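You operate a simulated robot arm through the tools that you are given. There is no shell and no other tool.

You run a simulated robot arm. Do the job below in one go: nothing can be reset, and whatever is moved stays where it is left.

## Task
Square up the 25 pcs stack in the stack holder and lock it.
Fine: on the end table; run both slides in till the sheets lie even, then turn the holder knob; leave the other stack.

Only the result counts: the job must be done as asked and must still hold three seconds after the hand-in. Knocking over, shifting, dropping, spilling or breaking anything else fails it. Flat cloth is picked up by pressing the open fingertips on it (5 to 10 N) and closing them slowly along it; thin cloth reads only 2 to 8 mm in the jaws.

## Robot
A 7-joint arm with a two-finger parallel gripper, fixed in place. Base frame: the origin is at the foot of the arm, x ahead of it, y to its left, z up. Units: mm, degrees, N and s.
Its first joint turns from -166.0 to 166.0 degrees. Payload 4.4 kg.
The tool frame sits at the grasp point between the pads (the TCP): z along the fingers, y along the line on which they close. The tips reach 23 mm beyond it. The gripper opens to 94 mm. The fingers are 38 mm wide and 10 mm thick; the gripper's body (54 by 96 mm) begins 39 mm behind the TCP.
Orientation is that of the tool frame in the base frame, as a unit quaternion [w, x, y, z]. With the fingers straight down and closing along the base's y, the tool's x points along the base's -x, its y along +y and its z along -z.

## Interface
- The arm moves only by the tool apply_moves. Its argument "increments" is a list of rows, each a list of 7 numbers: the turn, a rotation vector about the tool's x, y, z in units of 90 degrees (1.0 is 90 degrees), then the shift along the tool's x, y, z in units of 100 mm (1.0 is 100 mm), then the closure, from 0 (fully open) to 1 (shut). In form: [[ax, ay, az, x, y, z, grip], ...]. A call has 1 to 20 rows; each row is the pose to reach, as a shift and turn from the pose commanded when the call began, along the tool's axes at that moment. A call with a number of a shift or a turn outside -1 to 1 is refused whole. A row lasts 0.2 s, in which the tool goes at most 50 mm and 8.6 degrees; a call with a longer step from one row to the next is refused whole, and so is a gripper value outside its range. Where a pose cannot be reached the arm comes as near as it can. A force on the tool above 60 N (or 10 N above the force at the start of the call, whichever is more), or a blocked arm, ends the call early, and 0.2 s more pass. The fingers move at their own pace (about 108 mm/s each) and stop on an object; they squeeze with about 38 N. The grip force told is the motor's: it shows also when the fingers shut on nothing. Time passes only in rows, and 0.2 s behind the last, so rows that repeat a pose let the fingers close. The reply holds the time, the measured pose of the TCP, the force on the tool along the base axes, the opening and the grip force, in the units named above and with some noise, with the torque about the TCP (base axes, N m) and any sound that the robot's microphone picked up, and new pictures: "pictures" is both (left out), scene, wrist or none.
- Cameras (640 x 400 px; columns grow to the right, rows downward): "scene" is fixed at [399.1, 651.4, 1557.8]; the picture's right is [-0.94, -0.35, 0.00], its down [-0.33, 0.87, -0.38] and it looks along [0.13, -0.35, -0.93] (base axes); focal length 367 px, centre (320, 200). "wrist" rides on the gripper at [86, 16, -74] in the tool frame; the picture's right is [-0.18, 0.98, 0.00], its down [-0.58, -0.11, -0.81] and it looks along [-0.79, -0.15, 0.59] (tool axes); focal length 243 px, centre (320, 200). There is no depth. A picture from a camera that has moved, and an enlarged one, comes with that camera's place and axes in the base frame and with its lens.
- close_up(camera, box): a new picture of the part [left, top, right, bottom] of that camera's present view, enlarged. The clock stands still meanwhile.
- sign_off(): hands the job in; it is judged then, once.

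Nothing tells you positions but the pictures and the camera data. Unless the task says otherwise, let go and move clear before handing in.

The tools are called as name(argument=value, ...) on one line, values as JSON. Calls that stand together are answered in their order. apply_moves: Moves the arm, as the interface text tells. Its arguments: {"type":"object","properties":{"increments":{"type":"array"},"pictures":{"type":"string","enum":["both","scene","wrist","none"]}},"required":["increments"]} The other tools are called the same way: close_up (camera, box) takes an enlarged picture of a part of a camera's view; sign_off () hands the job in.

At the start:

```text
clock: 0.0
tcp_pos: [379.8, 404.1, 1092.8]
orientation: [0.001, 0.0, 1.0, -0.001]
wrist_force: [-0.2, -0.2, 0.5]
wrist_torque: [-0.01, -0.02, 0.02]
finger_gap: 93.9
grip_force: 0.0
```

scene: 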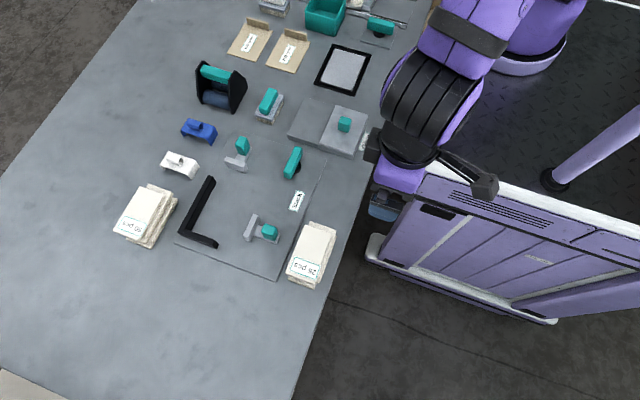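
wrist: 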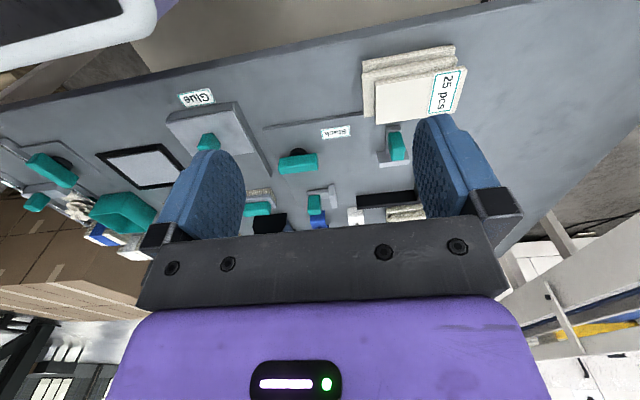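

I see a table with a stack holder (black L corner, two slides with teal knobs, a teal lever) and two paper stacks, one tagged 25 pcs and one tagged otherwise. I'll look closer before moving.

close_up(camera="scene", box=[170, 120, 350, 290])

close_up(camera="scene", box=[100, 160, 220, 260])

close_up(camera="scene", box=[180, 0, 420, 150])

close_up(camera="wrist", box=[230, 30, 490, 240])

```text
2.35 times, centred on (260, 205) of scene
camera zoom: at [399.1, 651.4, 1557.8], right [-0.94, -0.35, 0.0], down [-0.33, 0.87, -0.38], along [0.13, -0.35, -0.93], focal length 864 px, centre (461, 188)
```

zoom: 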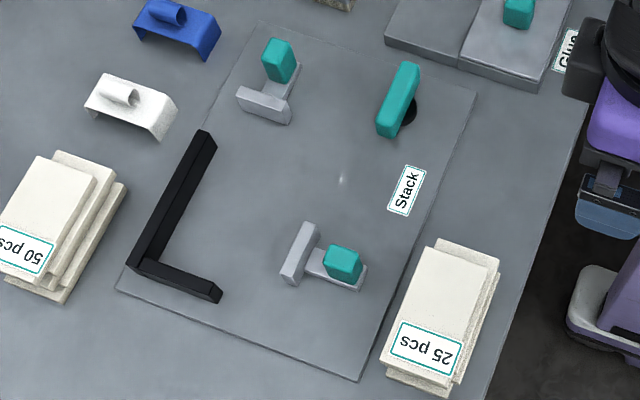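

```text
4.00 times, centred on (160, 210) of scene
camera zoom: at [399.1, 651.4, 1557.8], right [-0.94, -0.35, 0.0], down [-0.33, 0.87, -0.38], along [0.13, -0.35, -0.93], focal length 1469 px, centre (960, 160)
```

zoom: 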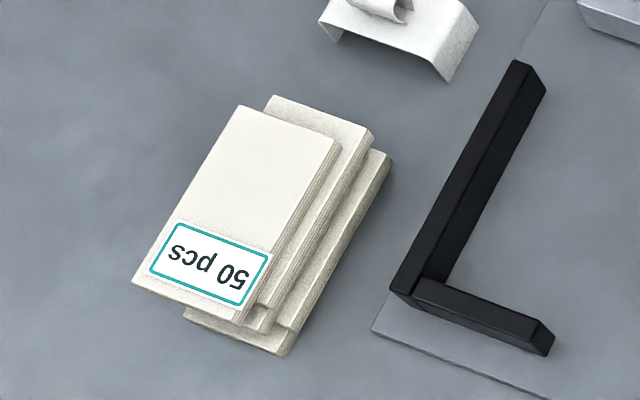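

```text
2.67 times, centred on (300, 75) of scene
camera zoom: at [399.1, 651.4, 1557.8], right [-0.94, -0.35, 0.0], down [-0.33, 0.87, -0.38], along [0.13, -0.35, -0.93], focal length 979 px, centre (373, 533)
```

zoom: 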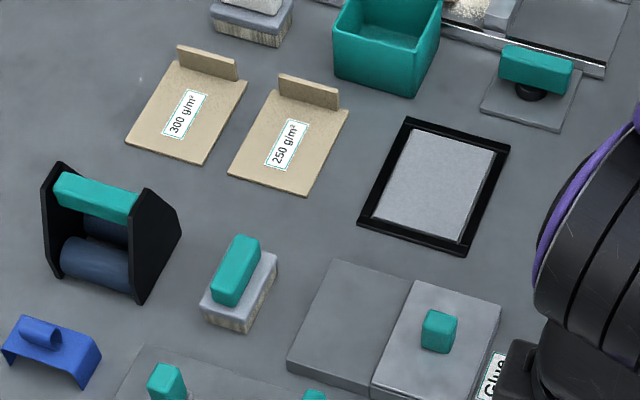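

```text
1.90 times, centred on (360, 135) of wrist
camera zoom: at [293.5, 420.9, 1166.7], right [0.18, 0.98, 0.0], down [0.58, -0.11, 0.81], along [0.79, -0.15, -0.59], focal length 462 px, centre (244, 324)
```

zoom: 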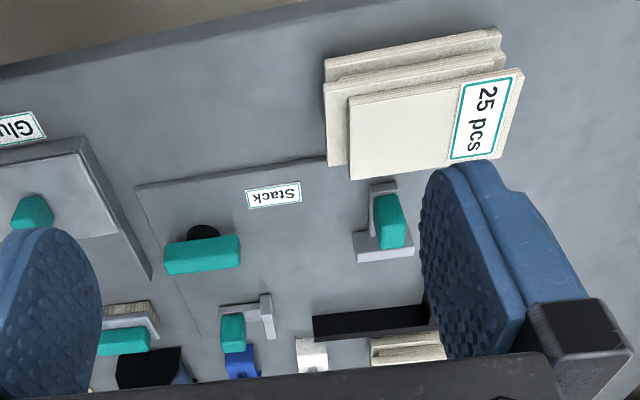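

The holder plate is roughly x 520–745, y 282–566 on a table near z 845. The 25 pcs stack lies beside it at about (480, 495), and I'll zoom in further to measure it.

close_up(camera="scene", box=[272, 212, 352, 292])

close_up(camera="scene", box=[170, 165, 298, 285])

close_up(camera="scene", box=[215, 120, 325, 190])

close_up(camera="wrist", box=[340, 30, 480, 130])

close_up(camera="wrist", box=[260, 110, 440, 230])

```text
5.00 times, centred on (312, 252) of scene
camera zoom: at [399.1, 651.4, 1557.8], right [-0.94, -0.35, 0.0], down [-0.33, 0.87, -0.38], along [0.13, -0.35, -0.93], focal length 1836 px, centre (360, -60)
```

zoom: 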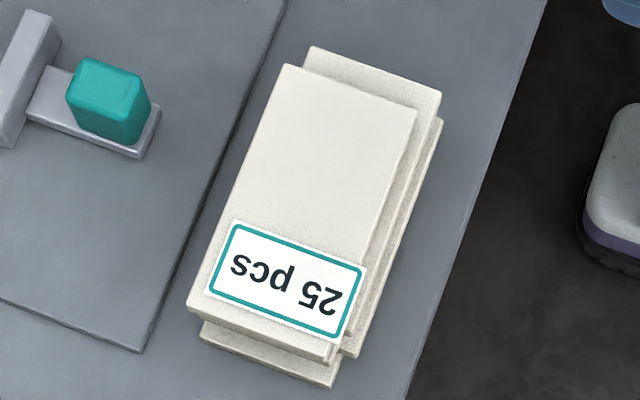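

```text
3.33 times, centred on (234, 225) of scene
camera zoom: at [399.1, 651.4, 1557.8], right [-0.94, -0.35, 0.0], down [-0.33, 0.87, -0.38], along [0.13, -0.35, -0.93], focal length 1224 px, centre (607, 117)
```

zoom: 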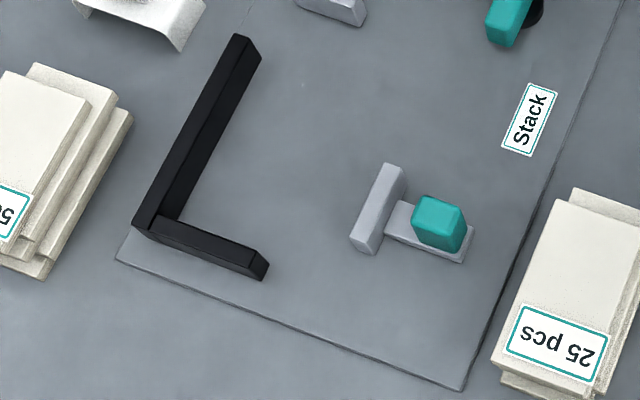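

```text
5.71 times, centred on (270, 155) of scene
camera zoom: at [399.1, 651.4, 1557.8], right [-0.94, -0.35, 0.0], down [-0.33, 0.87, -0.38], along [0.13, -0.35, -0.93], focal length 2098 px, centre (606, 457)
```

zoom: 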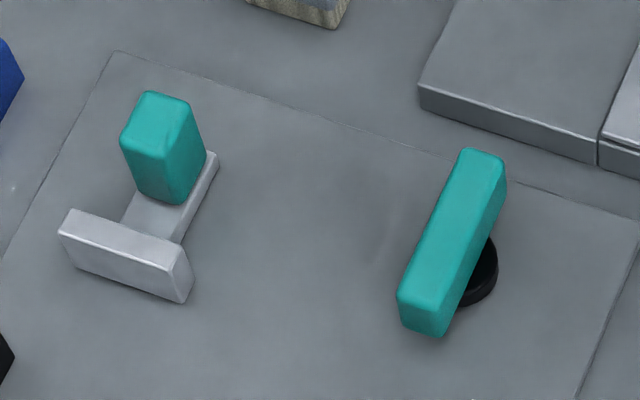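

```text
4.00 times, centred on (410, 80) of wrist
camera zoom: at [293.5, 420.9, 1166.7], right [0.18, 0.98, 0.0], down [0.58, -0.11, 0.81], along [0.79, -0.15, -0.59], focal length 970 px, centre (-40, 680)
```

zoom: 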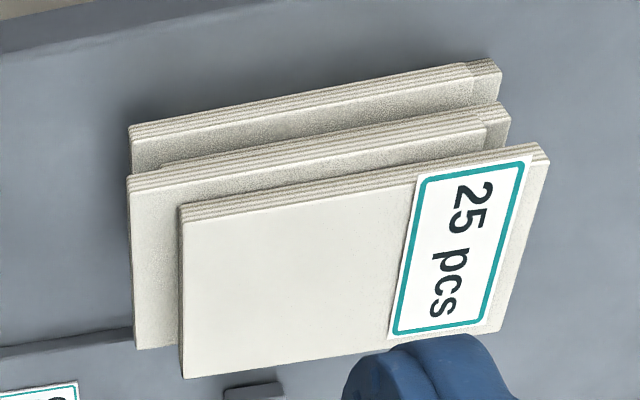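

```text
3.33 times, centred on (350, 170) of wrist
camera zoom: at [293.5, 420.9, 1166.7], right [0.18, 0.98, 0.0], down [0.58, -0.11, 0.81], along [0.79, -0.15, -0.59], focal length 809 px, centre (220, 300)
```

zoom: 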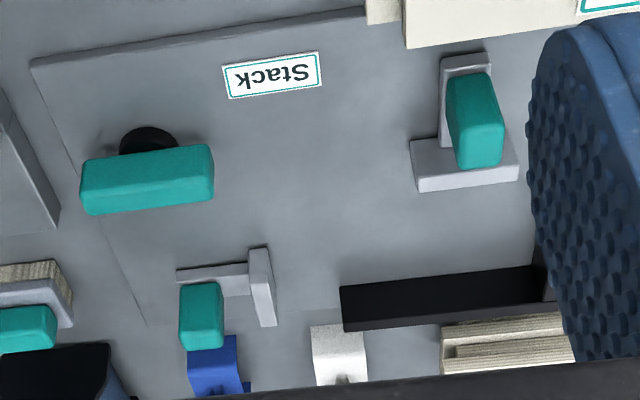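

The 25 pcs stack is several misaligned bundles about 60 × 100 mm, with the long side along y. I'll turn the gripper 90° to close along x and hover above the stack for a better look.

apply_moves(increments=[[0, 0, 0.08, -0.08, 0.07, 0.05, 0], [0, 0, 0.16, -0.16, 0.14, 0.1, 0], [0, 0, 0.24, -0.24, 0.21, 0.15, 0], [0, 0, 0.32, -0.32, 0.28, 0.2, 0], [0, 0, 0.4, -0.4, 0.36, 0.25, 0], [0, 0, 0.48, -0.48, 0.43, 0.3, 0], [0, 0, 0.56, -0.56, 0.5, 0.35, 0], [0, 0, 0.64, -0.64, 0.58, 0.4, 0], [0, 0, 0.72, -0.72, 0.65, 0.45, 0], [0, 0, 0.8, -0.8, 0.72, 0.5, 0], [0, 0, 0.88, -0.88, 0.8, 0.55, 0], [0, 0, 0.96, -0.96, 0.87, 0.6, 0], [0, 0, 1, -1, 0.91, 0.63, 0], [0, 0, 1, -1, 0.91, 0.63, 0]])

```text
clock: 3.0
tcp_pos: [480.1, 497.7, 1029.2]
orientation: [0.0, 0.708, 0.706, 0.0]
wrist_force: [1.1, -0.5, 0.6]
wrist_torque: [0.03, 0.03, 0.0]
finger_gap: 94.0
grip_force: 0.0
camera wrist: at [496.9, 582.6, 1104.1], right [0.98, -0.19, 0.0], down [-0.11, -0.58, 0.81], along [-0.15, -0.79, -0.59], focal length 243 px, centre (320, 200)
```

scene: 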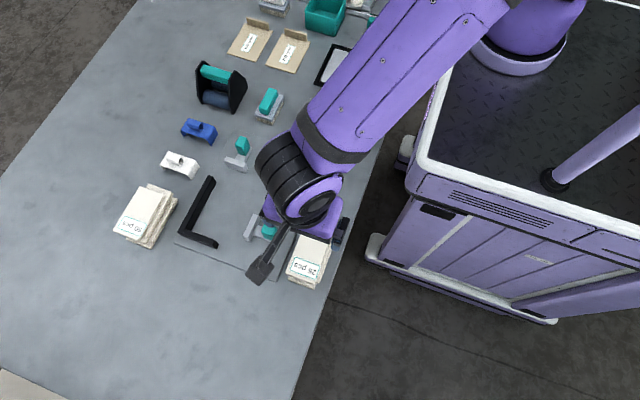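
wrist: 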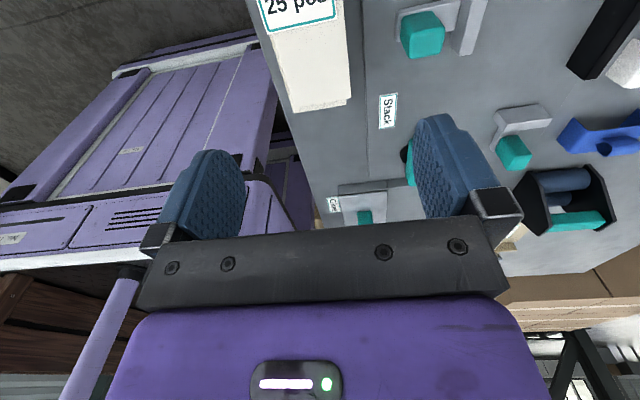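

The gripper reached the new orientation with no trouble. I'll back off along +y for a full view of the stack and its bundle edges.

apply_moves(increments=[[0, 0, 0, 0.4, 0, 0, 0], [0, 0, 0, 0.8, 0, 0, 0], [0, 0, 0, 1.0, 0, 0, 0], [0, 0, 0, 1.0, 0, 0, 0]], pictures="wrist")

close_up(camera="wrist", box=[220, 0, 400, 112])

close_up(camera="scene", box=[270, 220, 350, 290])

```text
clock: 4.0
tcp_pos: [482.1, 596.1, 1029.7]
orientation: [0.0, 0.707, 0.707, -0.001]
wrist_force: [0.3, 0.1, -0.5]
wrist_torque: [0.02, 0.02, -0.01]
finger_gap: 94.2
grip_force: 0.1
camera wrist: at [497.3, 682.6, 1104.6], right [0.98, -0.18, 0.0], down [-0.11, -0.58, 0.81], along [-0.15, -0.79, -0.59], focal length 243 px, centre (320, 200)
```

wrist: 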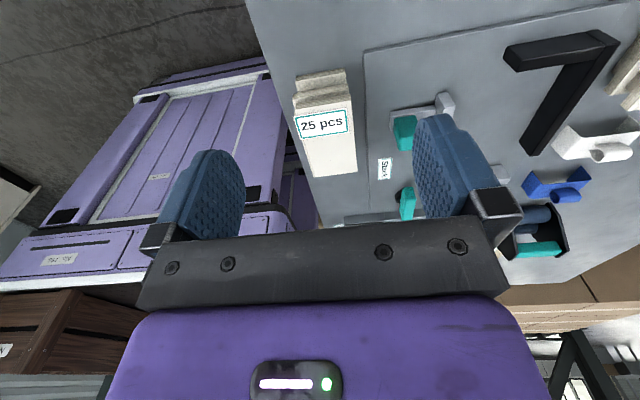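

```text
3.56 times, centred on (310, 56) of wrist
camera zoom: at [497.3, 682.6, 1104.6], right [0.98, -0.18, 0.0], down [-0.11, -0.58, 0.81], along [-0.15, -0.79, -0.59], focal length 863 px, centre (356, 712)
```

zoom: 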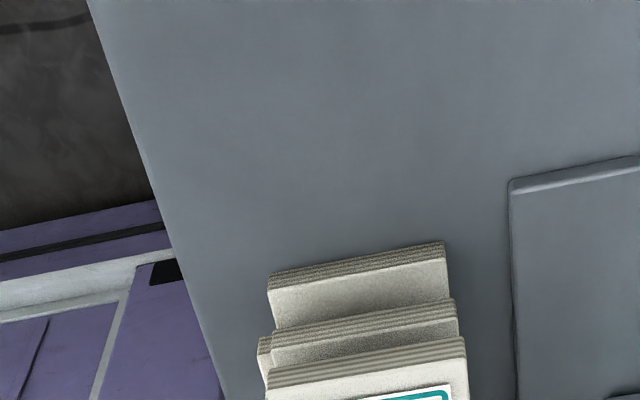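

```text
5.71 times, centred on (310, 255) of scene
camera zoom: at [399.1, 651.4, 1557.8], right [-0.94, -0.35, 0.0], down [-0.33, 0.87, -0.38], along [0.13, -0.35, -0.93], focal length 2098 px, centre (377, -114)
```

zoom: 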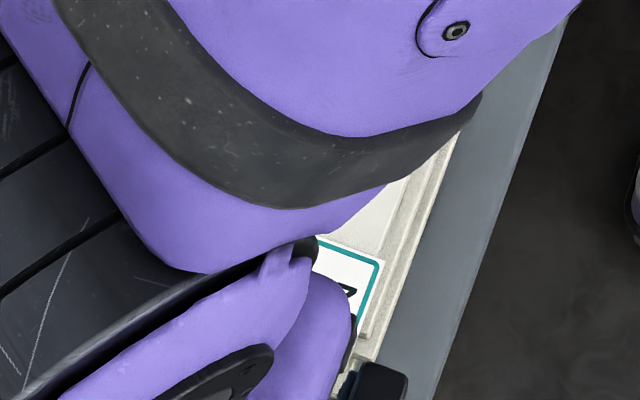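

close_up(camera="wrist", box=[270, 50, 390, 125])

close_up(camera="wrist", box=[270, 120, 390, 195])

close_up(camera="wrist", box=[360, 20, 640, 195])

```text
5.33 times, centred on (330, 88) of wrist
camera zoom: at [497.3, 682.6, 1104.6], right [0.98, -0.18, 0.0], down [-0.11, -0.58, 0.81], along [-0.15, -0.79, -0.59], focal length 1294 px, centre (267, 800)
```

zoom: 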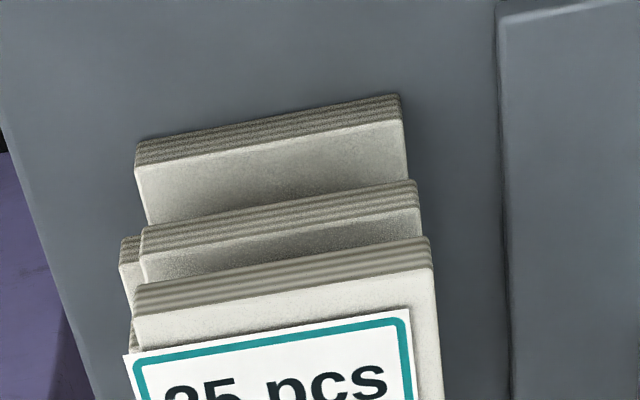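

```text
5.33 times, centred on (330, 158) of wrist
camera zoom: at [497.3, 682.6, 1104.6], right [0.98, -0.18, 0.0], down [-0.11, -0.58, 0.81], along [-0.15, -0.79, -0.59], focal length 1294 px, centre (267, 427)
```

zoom: 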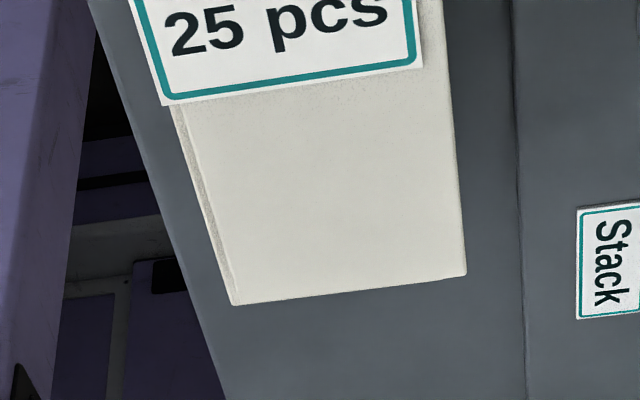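

```text
2.29 times, centred on (500, 108) of wrist
camera zoom: at [497.3, 682.6, 1104.6], right [0.98, -0.18, 0.0], down [-0.11, -0.58, 0.81], along [-0.15, -0.79, -0.59], focal length 555 px, centre (-91, 411)
```

zoom: 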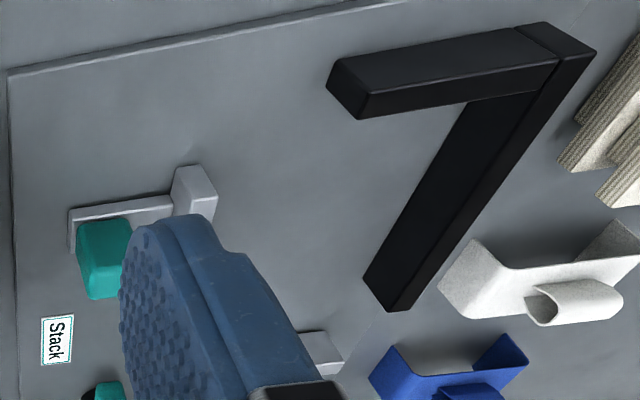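

The stack looks like about five 5-sheet bundles, roughly 54 × 100 mm each, with ±8 mm offsets. I'll get a lower side view to count the bundles and compare heights with the holder walls.

apply_moves(increments=[[0, 0, 0, 0.3, 0, 0.2, 0], [0, 0, 0, 0.6, 0, 0.4, 0], [0, 0, 0, 0.9, 0.1, 0.6, 0], [0, 0, 0, 1.0, 0.2, 0.8, 0], [0, 0, 0, 1.0, 0.2, 0.9, 0], [0, 0, 0, 1.0, 0.2, 0.9, 0]], pictures="wrist")

close_up(camera="wrist", box=[240, 50, 400, 150])

close_up(camera="wrist", box=[330, 50, 570, 200])

close_up(camera="scene", box=[272, 212, 352, 292])

```text
clock: 5.4
tcp_pos: [499.6, 696.8, 937.5]
orientation: [0.0, 0.707, 0.708, 0.0]
wrist_force: [0.3, 0.3, -0.6]
wrist_torque: [-0.01, 0.0, -0.01]
finger_gap: 94.0
grip_force: 0.0
camera wrist: at [515.6, 782.6, 1012.7], right [0.98, -0.18, 0.0], down [-0.11, -0.58, 0.81], along [-0.15, -0.79, -0.59], focal length 243 px, centre (320, 200)
```

wrist: 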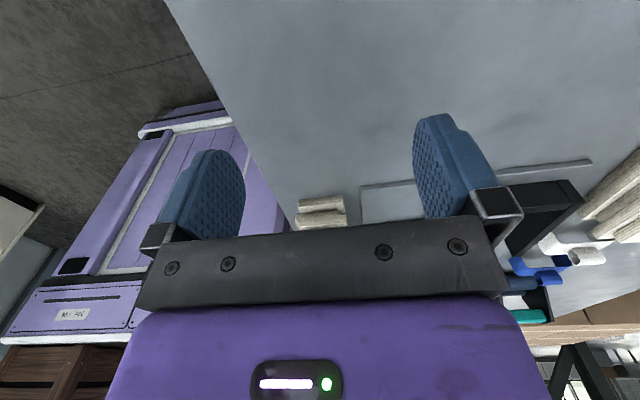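

```text
4.00 times, centred on (320, 100) of wrist
camera zoom: at [515.6, 782.6, 1012.7], right [0.98, -0.18, 0.0], down [-0.11, -0.58, 0.81], along [-0.15, -0.79, -0.59], focal length 970 px, centre (320, 600)
```

zoom: 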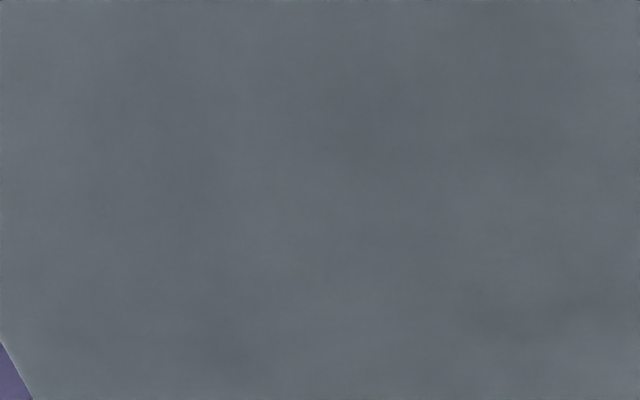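

```text
2.67 times, centred on (450, 125) of wrist
camera zoom: at [515.6, 782.6, 1012.7], right [0.98, -0.18, 0.0], down [-0.11, -0.58, 0.81], along [-0.15, -0.79, -0.59], focal length 647 px, centre (-27, 400)
```

zoom: 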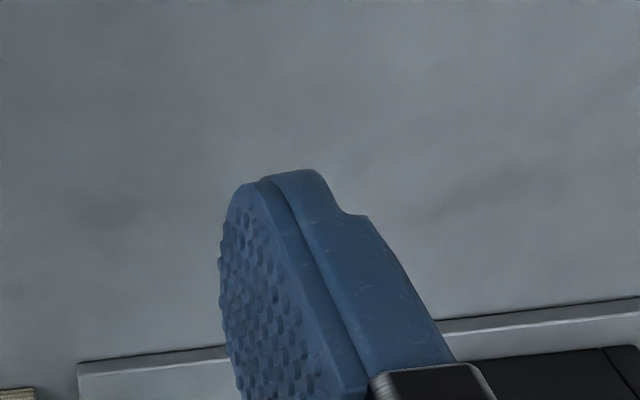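

```text
5.00 times, centred on (312, 252) of scene
camera zoom: at [399.1, 651.4, 1557.8], right [-0.94, -0.35, 0.0], down [-0.33, 0.87, -0.38], along [0.13, -0.35, -0.93], focal length 1836 px, centre (360, -60)
```

zoom: 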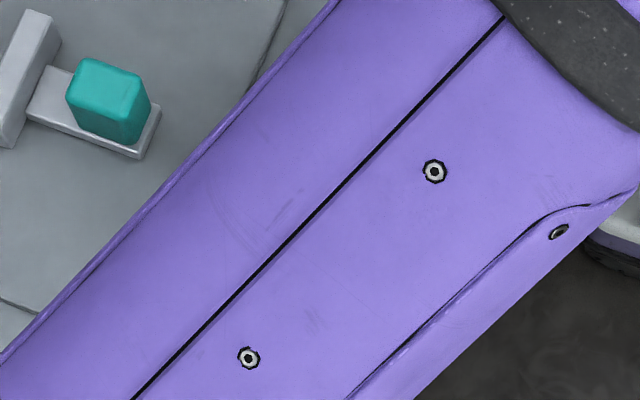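

close_up(camera="wrist", box=[270, 170, 390, 245])

close_up(camera="wrist", box=[440, 140, 640, 265])

```text
5.33 times, centred on (330, 208) of wrist
camera zoom: at [515.6, 782.6, 1012.7], right [0.98, -0.18, 0.0], down [-0.11, -0.58, 0.81], along [-0.15, -0.79, -0.59], focal length 1294 px, centre (267, 160)
```

zoom: 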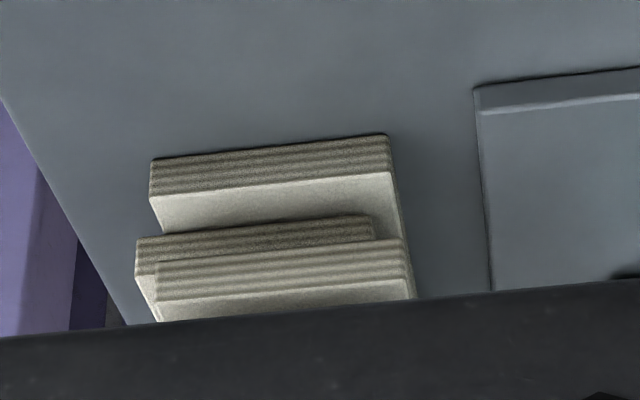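

```text
3.20 times, centred on (540, 202) of wrist
camera zoom: at [515.6, 782.6, 1012.7], right [0.98, -0.18, 0.0], down [-0.11, -0.58, 0.81], along [-0.15, -0.79, -0.59], focal length 776 px, centre (-384, 192)
```

zoom: 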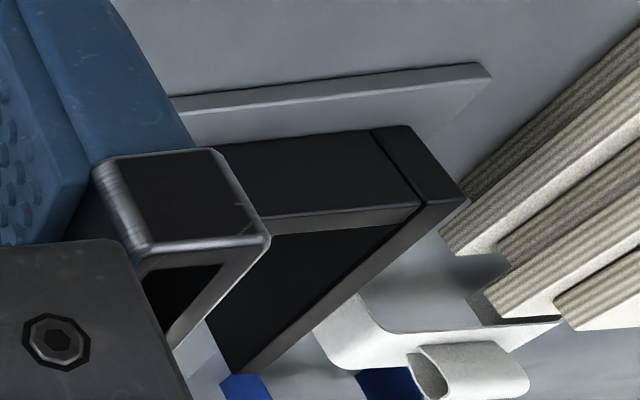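

The bundles are about 10 mm thick each, the table is near z 840 and the walls look about 30 mm tall. I'll zoom into the slides and walls to measure their heights.

close_up(camera="scene", box=[215, 130, 263, 175])

close_up(camera="scene", box=[236, 205, 292, 250])

close_up(camera="scene", box=[170, 170, 250, 255])

close_up(camera="scene", box=[275, 138, 320, 190])

```text
8.89 times, centred on (239, 152) of scene
camera zoom: at [399.1, 651.4, 1557.8], right [-0.94, -0.35, 0.0], down [-0.33, 0.87, -0.38], along [0.13, -0.35, -0.93], focal length 3264 px, centre (1040, 622)
```

zoom: 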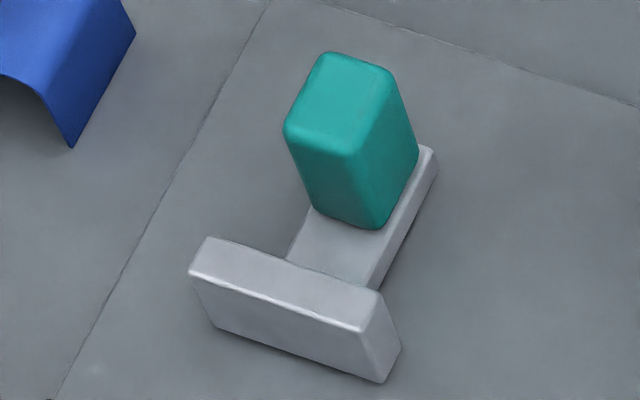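

```text
8.89 times, centred on (264, 228) of scene
camera zoom: at [399.1, 651.4, 1557.8], right [-0.94, -0.35, 0.0], down [-0.33, 0.87, -0.38], along [0.13, -0.35, -0.93], focal length 3264 px, centre (818, -44)
```

zoom: 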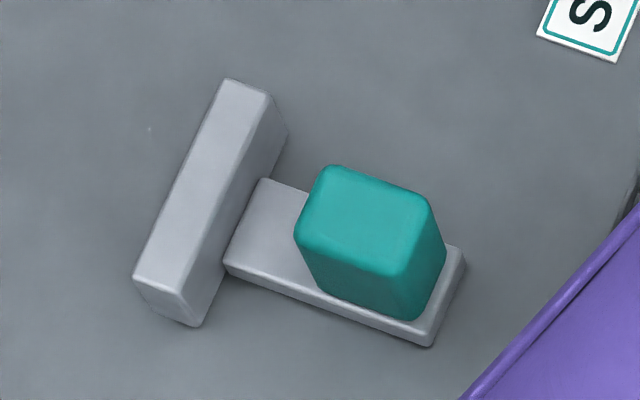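

```text
4.71 times, centred on (210, 212) of scene
camera zoom: at [399.1, 651.4, 1557.8], right [-0.94, -0.35, 0.0], down [-0.33, 0.87, -0.38], along [0.13, -0.35, -0.93], focal length 1728 px, centre (838, 141)
```

zoom: 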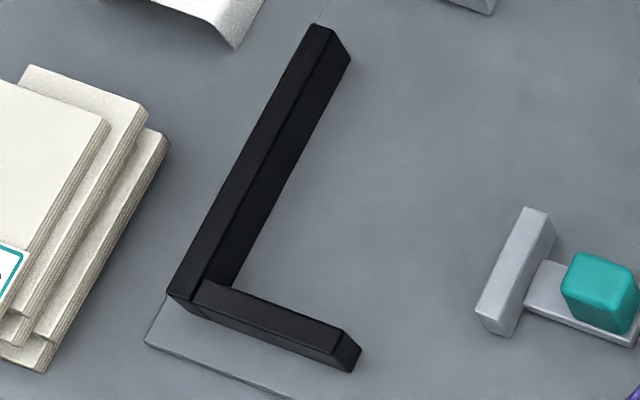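

```text
7.69 times, centred on (298, 164) of scene
camera zoom: at [399.1, 651.4, 1557.8], right [-0.94, -0.35, 0.0], down [-0.33, 0.87, -0.38], along [0.13, -0.35, -0.93], focal length 2825 px, centre (493, 477)
```

zoom: 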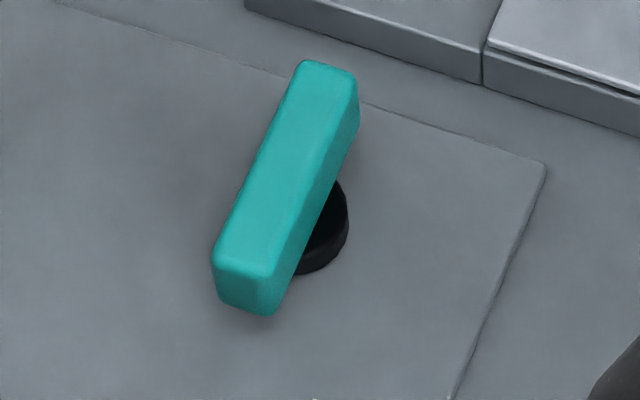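

Pads and walls come out about 28–30 mm high, so the stack's total height matters. I'll tilt the gripper so the wrist camera looks at the stack nearly level and count the layers.

apply_moves(increments=[[0, -0.07, 0, 0, -0.05, 0.0, 0], [0, -0.14, 0, 0, -0.1, 0.05, 0], [0, -0.21, 0, 0, -0.15, 0.1, 0], [0, -0.28, 0, 0, -0.2, 0.15, 0], [0, -0.33, 0, 0, -0.2, 0.2, 0], [0, -0.33, 0, 0, -0.2, 0.2, 0]], pictures="wrist")

close_up(camera="wrist", box=[260, 130, 400, 220])

close_up(camera="wrist", box=[380, 110, 640, 260])

```text
clock: 6.8
tcp_pos: [476.4, 688.5, 922.1]
orientation: [0.181, 0.683, 0.683, -0.183]
wrist_force: [-0.2, 0.5, -1.4]
wrist_torque: [-0.05, 0.01, 0.0]
finger_gap: 94.1
grip_force: 0.0
out of reach, approached as far as the arm can: row 5, 6
camera wrist: at [490.9, 800.2, 943.5], right [0.98, -0.16, 0.09], down [-0.11, -0.1, 0.99], along [-0.15, -0.98, -0.12], focal length 243 px, centre (320, 200)
```

wrist: 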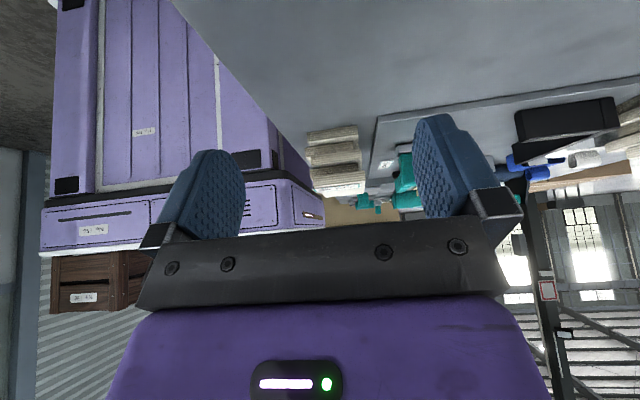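

```text
4.44 times, centred on (330, 175) of wrist
camera zoom: at [490.9, 800.2, 943.5], right [0.98, -0.16, 0.09], down [-0.11, -0.1, 0.99], along [-0.15, -0.98, -0.12], focal length 1078 px, centre (276, 311)
```

zoom: 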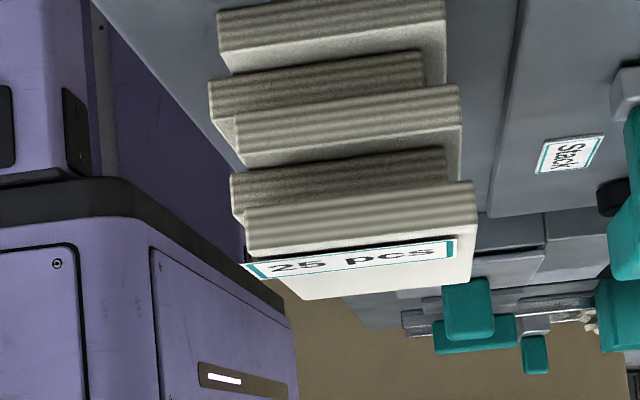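

```text
2.46 times, centred on (510, 185) of wrist
camera zoom: at [490.9, 800.2, 943.5], right [0.98, -0.16, 0.09], down [-0.11, -0.1, 0.99], along [-0.15, -0.98, -0.12], focal length 597 px, centre (-148, 237)
```

zoom: 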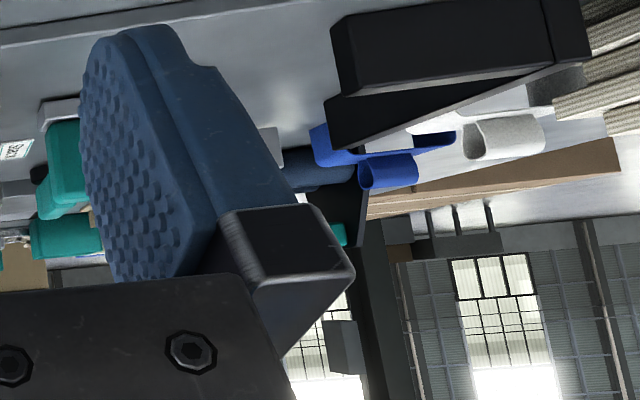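

I can now see five offset bundles, about 50–58 mm tall in total, which is higher than the walls. I'll zoom in to measure each layer.

close_up(camera="wrist", box=[300, 125, 376, 172])

close_up(camera="wrist", box=[300, 155, 376, 202])

close_up(camera="wrist", box=[505, 95, 640, 175])

```text
8.42 times, centred on (338, 148) of wrist
camera zoom: at [490.9, 800.2, 943.5], right [0.98, -0.16, 0.09], down [-0.11, -0.1, 0.99], along [-0.15, -0.98, -0.12], focal length 2043 px, centre (168, 634)
```

zoom: 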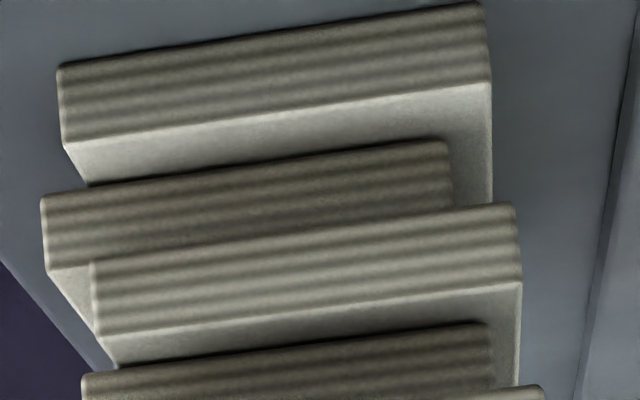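

```text
8.42 times, centred on (338, 178) of wrist
camera zoom: at [490.9, 800.2, 943.5], right [0.98, -0.16, 0.09], down [-0.11, -0.1, 0.99], along [-0.15, -0.98, -0.12], focal length 2043 px, centre (168, 381)
```

zoom: 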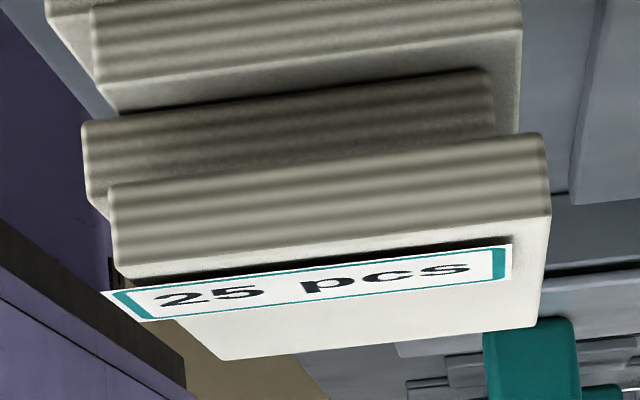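

```text
4.74 times, centred on (572, 135) of wrist
camera zoom: at [490.9, 800.2, 943.5], right [0.98, -0.16, 0.09], down [-0.11, -0.1, 0.99], along [-0.15, -0.98, -0.12], focal length 1150 px, centre (-877, 508)
```

zoom: 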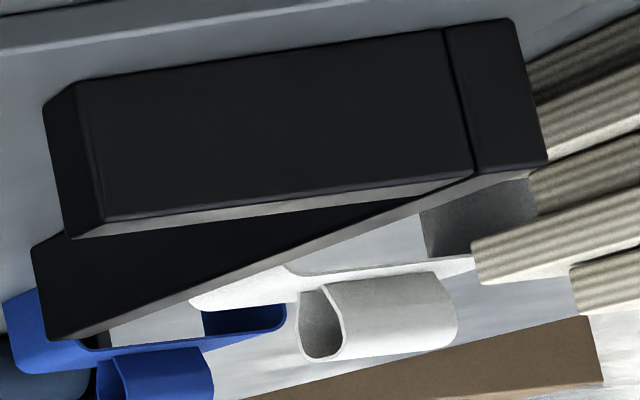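

The stack is five bundles of about 11.5 mm, about 58 mm tall, spanning x 440–503. I'll bring the tool back to vertical and move up over the stack.

apply_moves(increments=[[0, 0.07, 0, -0.2, -0.01, -0.02, 0], [0, 0.14, 0, -0.4, -0.02, -0.02, 0], [0, 0.21, 0, -0.6, -0.03, -0.02, 0], [0, 0.28, 0, -0.8, -0.04, -0.02, 0], [0, 0.33, 0, -0.92, -0.05, -0.02, 0], [0, 0.33, 0, -0.92, -0.05, -0.02, 0]], pictures="none")

```text
clock: 8.2
tcp_pos: [502.3, 768.3, 991.4]
orientation: [0.001, 0.707, 0.707, -0.001]
wrist_force: [0.4, 0.7, -1.5]
wrist_torque: [-0.01, -0.02, 0.0]
finger_gap: 93.8
grip_force: 0.0
out of reach, approached as far as the arm can: row 1, 2, 3, 4, 5, 6
```

The arm stopped short of the pose I asked for. I'll send a zero-increment row to see where the commanded pose really is.

apply_moves(increments=[[0, 0, 0, 0, 0, 0, 0], [0, 0, 0, 0, 0, 0, 0]], pictures="scene")

```text
clock: 8.8
tcp_pos: [503.7, 767.0, 991.0]
orientation: [0.001, 0.707, 0.707, 0.0]
wrist_force: [-0.7, -0.1, -0.8]
wrist_torque: [0.01, 0.0, 0.0]
finger_gap: 94.3
grip_force: 0.0
```

scene: 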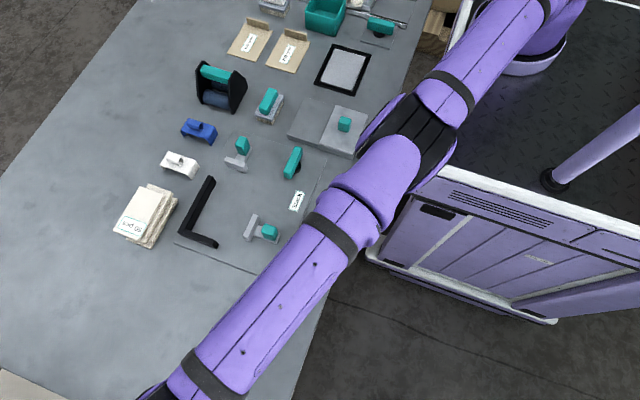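

The commanded pose is the present one, at (503, 767, 991). I'll walk back along −y in small steps and check the arm's configuration.

apply_moves(increments=[[0, 0, 0, -0.15, -0.03, 0, 0], [0, 0, 0, -0.3, -0.06, 0, 0], [0, 0, 0, -0.45, -0.09, 0, 0], [0, 0, 0, -0.6, -0.12, 0, 0], [0, 0, 0, -0.75, -0.15, 0, 0], [0, 0, 0, -0.9, -0.18, 0, 0], [0, 0, 0, -1.0, -0.2, 0, 0], [0, 0, 0, -1.0, -0.2, 0, 0]], pictures="both")

```text
clock: 10.6
tcp_pos: [503.7, 767.6, 993.6]
orientation: [0.001, 0.707, 0.707, 0.0]
wrist_force: [0.3, -0.6, 0.1]
wrist_torque: [0.02, 0.01, 0.0]
finger_gap: 94.1
grip_force: 0.0
out of reach, approached as far as the arm can: row 1, 2, 3, 4, 5, 6, 7, 8
camera wrist: at [520.1, 853.4, 1066.9], right [0.98, -0.18, 0.0], down [-0.11, -0.58, 0.81], along [-0.15, -0.79, -0.59], focal length 243 px, centre (320, 200)
```

scene: 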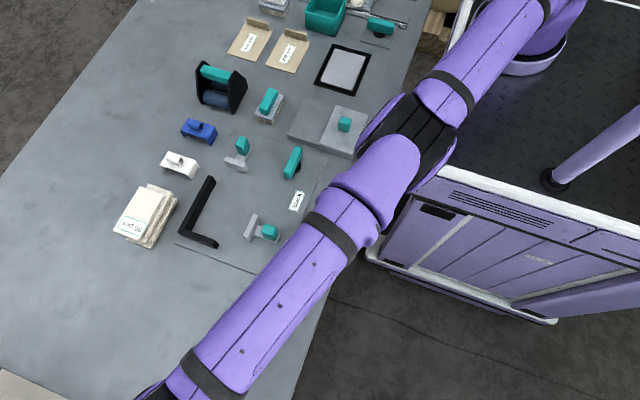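
wrist: 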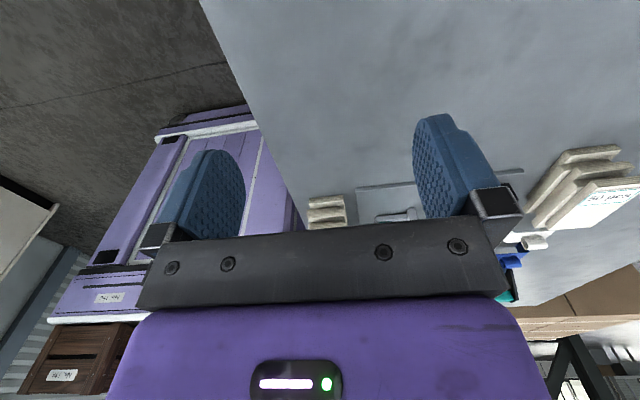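

The arm refuses that direction, so a joint is probably at its limit. I'll test a turn back toward the starting orientation while rising to free it.

apply_moves(increments=[[0, 0, -0.07, 0, 0, -0.1, 0], [0, 0, -0.14, 0, 0, -0.2, 0], [0, 0, -0.21, 0, 0, -0.3, 0], [0, 0, -0.28, 0, 0, -0.4, 0], [0, 0, -0.35, 0, 0, -0.5, 0], [0, 0, -0.42, 0, 0, -0.6, 0], [0, 0, -0.49, 0, 0, -0.7, 0], [0, 0, -0.49, 0, 0, -0.7, 0]], pictures="scene")

```text
clock: 12.4
tcp_pos: [500.6, 767.2, 1060.7]
orientation: [0.0, 0.388, 0.921, 0.0]
wrist_force: [0.4, 0.8, 0.0]
wrist_torque: [-0.01, 0.02, 0.02]
finger_gap: 94.2
grip_force: 0.0
```

scene: 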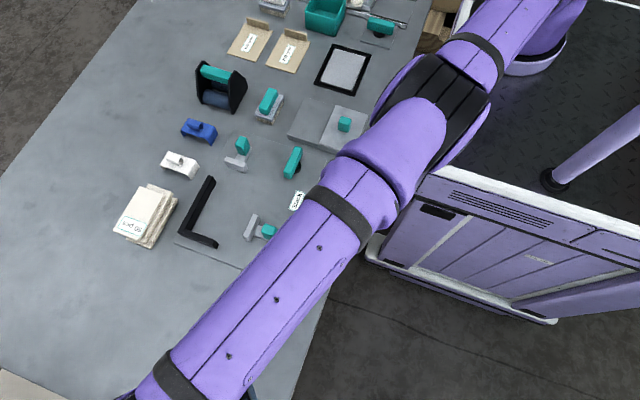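

That freed it. Now I'll move back along −y from here.

apply_moves(increments=[[0, 0, 0, -0.14, -0.14, 0, 0], [0, 0, 0, -0.28, -0.28, 0, 0], [0, 0, 0, -0.42, -0.42, 0, 0], [0, 0, 0, -0.56, -0.56, 0, 0], [0, 0, 0, -0.7, -0.7, 0, 0], [0, 0, 0, -0.84, -0.84, 0, 0], [0, 0, 0, -0.98, -0.98, 0, 0], [0, 0, 0, -0.98, -0.98, 0, 0]], pictures="scene")

```text
clock: 14.2
tcp_pos: [495.3, 629.8, 1061.0]
orientation: [0.0, 0.389, 0.921, 0.0]
wrist_force: [-0.3, -0.6, -0.5]
wrist_torque: [0.04, 0.03, 0.0]
finger_gap: 93.9
grip_force: 0.0
```

scene: 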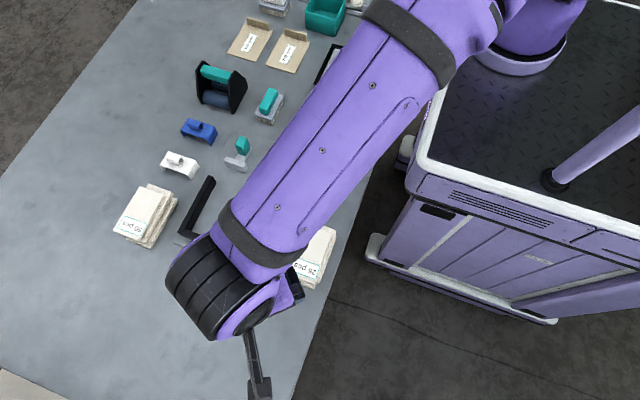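

Free to move again. I'll turn to close along x and move above the stack.

apply_moves(increments=[[0, 0, 0.07, -0.08, -0.11, 0.05, 0], [0, 0, 0.14, -0.16, -0.22, 0.1, 0], [0, 0, 0.21, -0.24, -0.33, 0.15, 0], [0, 0, 0.28, -0.32, -0.44, 0.2, 0], [0, 0, 0.35, -0.4, -0.55, 0.25, 0], [0, 0, 0.42, -0.48, -0.66, 0.3, 0], [0, 0, 0.48, -0.56, -0.77, 0.35, 0], [0, 0, 0.491, -0.64, -0.9, 0.4, 0], [0, 0, 0.491, -0.64, -0.9, 0.4, 0]], pictures="none")

```text
clock: 16.2
tcp_pos: [476.8, 520.5, 1018.9]
orientation: [0.0, 0.708, 0.707, 0.0]
wrist_force: [-0.2, 0.6, 0.6]
wrist_torque: [0.02, 0.0, -0.02]
finger_gap: 93.9
grip_force: 0.1
```

Now at (477, 520, 1019). Next I'll descend to just above the stack top, centred on it, and look.

apply_moves(increments=[[0, 0, 0, -0.1, -0.03, 0.2, 0], [0, 0, 0, -0.2, -0.06, 0.4, 0], [0, 0, 0, -0.225, -0.06, 0.6, 0], [0, 0, 0, -0.225, -0.06, 0.8, 0], [0, 0, 0, -0.225, -0.06, 0.8, 0]], pictures="both")

close_up(camera="wrist", box=[200, 0, 480, 175])

close_up(camera="scene", box=[240, 200, 360, 290])

```text
clock: 17.4
tcp_pos: [470.6, 499.3, 939.5]
orientation: [0.0, 0.708, 0.707, 0.001]
wrist_force: [0.0, -0.5, 0.7]
wrist_torque: [0.0, 0.0, -0.02]
finger_gap: 93.8
grip_force: 0.0
camera wrist: at [486.7, 585.2, 1014.2], right [0.98, -0.19, 0.0], down [-0.11, -0.58, 0.81], along [-0.15, -0.79, -0.59], focal length 243 px, centre (320, 200)
```

scene: 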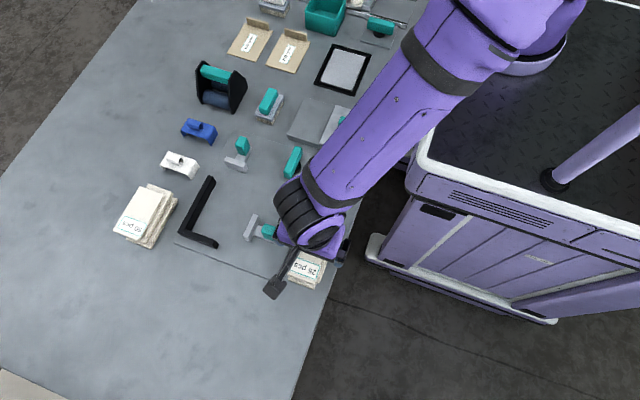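
wrist: 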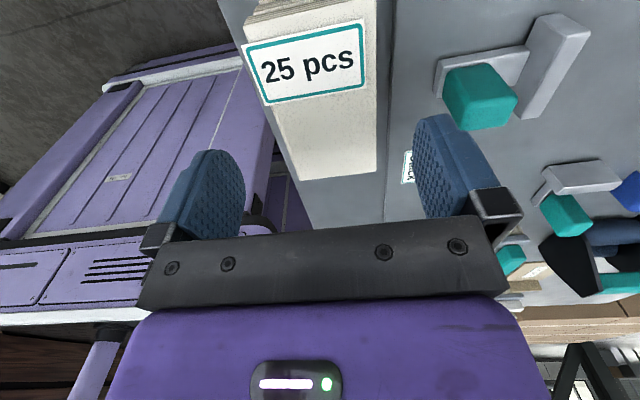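

```text
2.29 times, centred on (340, 88) of wrist
camera zoom: at [486.7, 585.2, 1014.2], right [0.98, -0.19, 0.0], down [-0.11, -0.58, 0.81], along [-0.15, -0.79, -0.59], focal length 555 px, centre (274, 457)
```

zoom: 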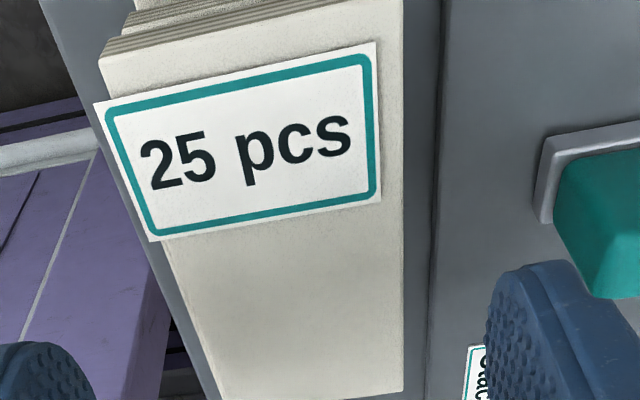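

```text
4.44 times, centred on (300, 245) of scene
camera zoom: at [399.1, 651.4, 1557.8], right [-0.94, -0.35, 0.0], down [-0.33, 0.87, -0.38], along [0.13, -0.35, -0.93], focal length 1632 px, centre (409, 0)
```

zoom: 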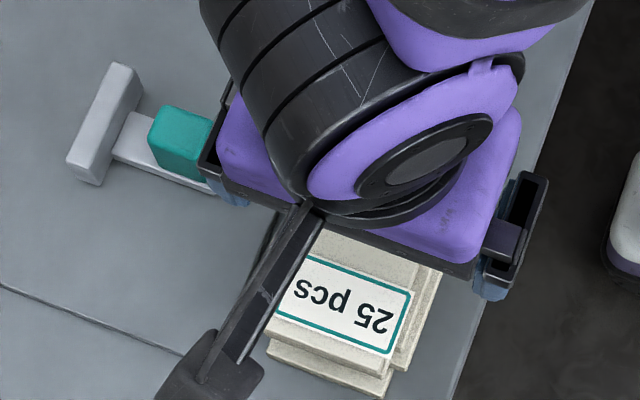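

The gripper is centred over the stack, with E's top near z 897. I'll lower fully open until the tips are just above plate level, then look before squeezing.

apply_moves(increments=[[0, 0, 0, 0, 0.005, 0.15, 0], [0, 0, 0, 0, 0.005, 0.3, 0], [0, 0, 0, 0, 0.005, 0.42, 0], [0, 0, 0, 0, 0.005, 0.54, 0], [0, 0, 0, 0, 0.005, 0.62, 0], [0, 0, 0, 0, 0.005, 0.64, 0], [0, 0, 0, 0, 0.005, 0.64, 0]], pictures="both")

close_up(camera="scene", box=[250, 210, 350, 290])

```text
clock: 19.0
tcp_pos: [472.1, 499.8, 876.5]
orientation: [0.0, 0.708, 0.706, 0.0]
wrist_force: [-0.4, -0.2, 0.2]
wrist_torque: [0.02, 0.0, -0.02]
finger_gap: 93.9
grip_force: 0.1
camera wrist: at [487.3, 585.4, 951.7], right [0.98, -0.19, 0.0], down [-0.11, -0.58, 0.81], along [-0.15, -0.79, -0.59], focal length 243 px, centre (320, 200)
```

scene: 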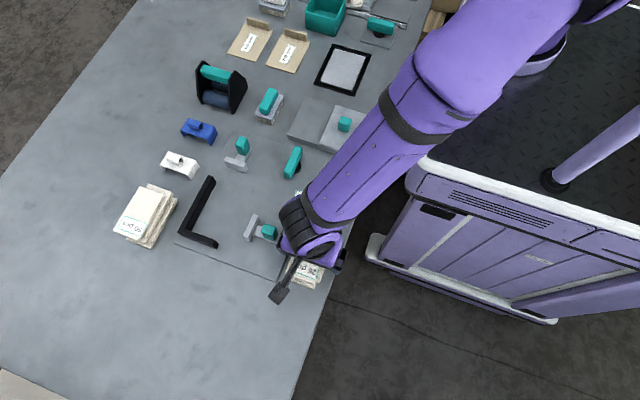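
wrist: 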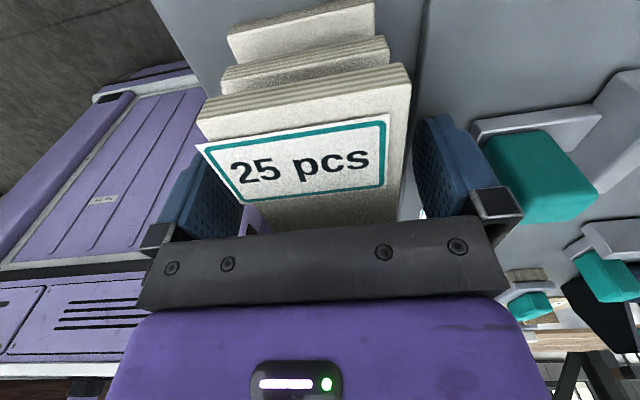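

```text
5.00 times, centred on (300, 250) of scene
camera zoom: at [399.1, 651.4, 1557.8], right [-0.94, -0.35, 0.0], down [-0.33, 0.87, -0.38], along [0.13, -0.35, -0.93], focal length 1836 px, centre (420, -50)
```

zoom: 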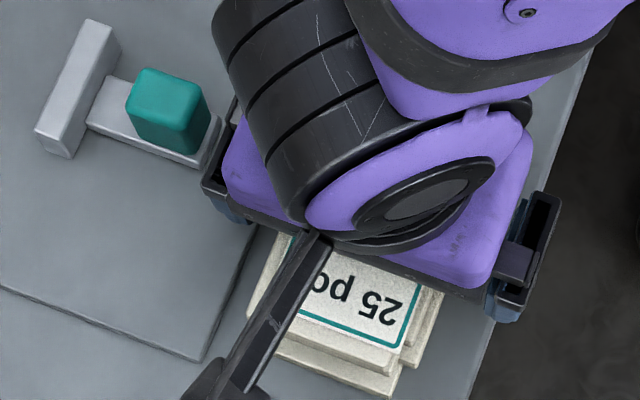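

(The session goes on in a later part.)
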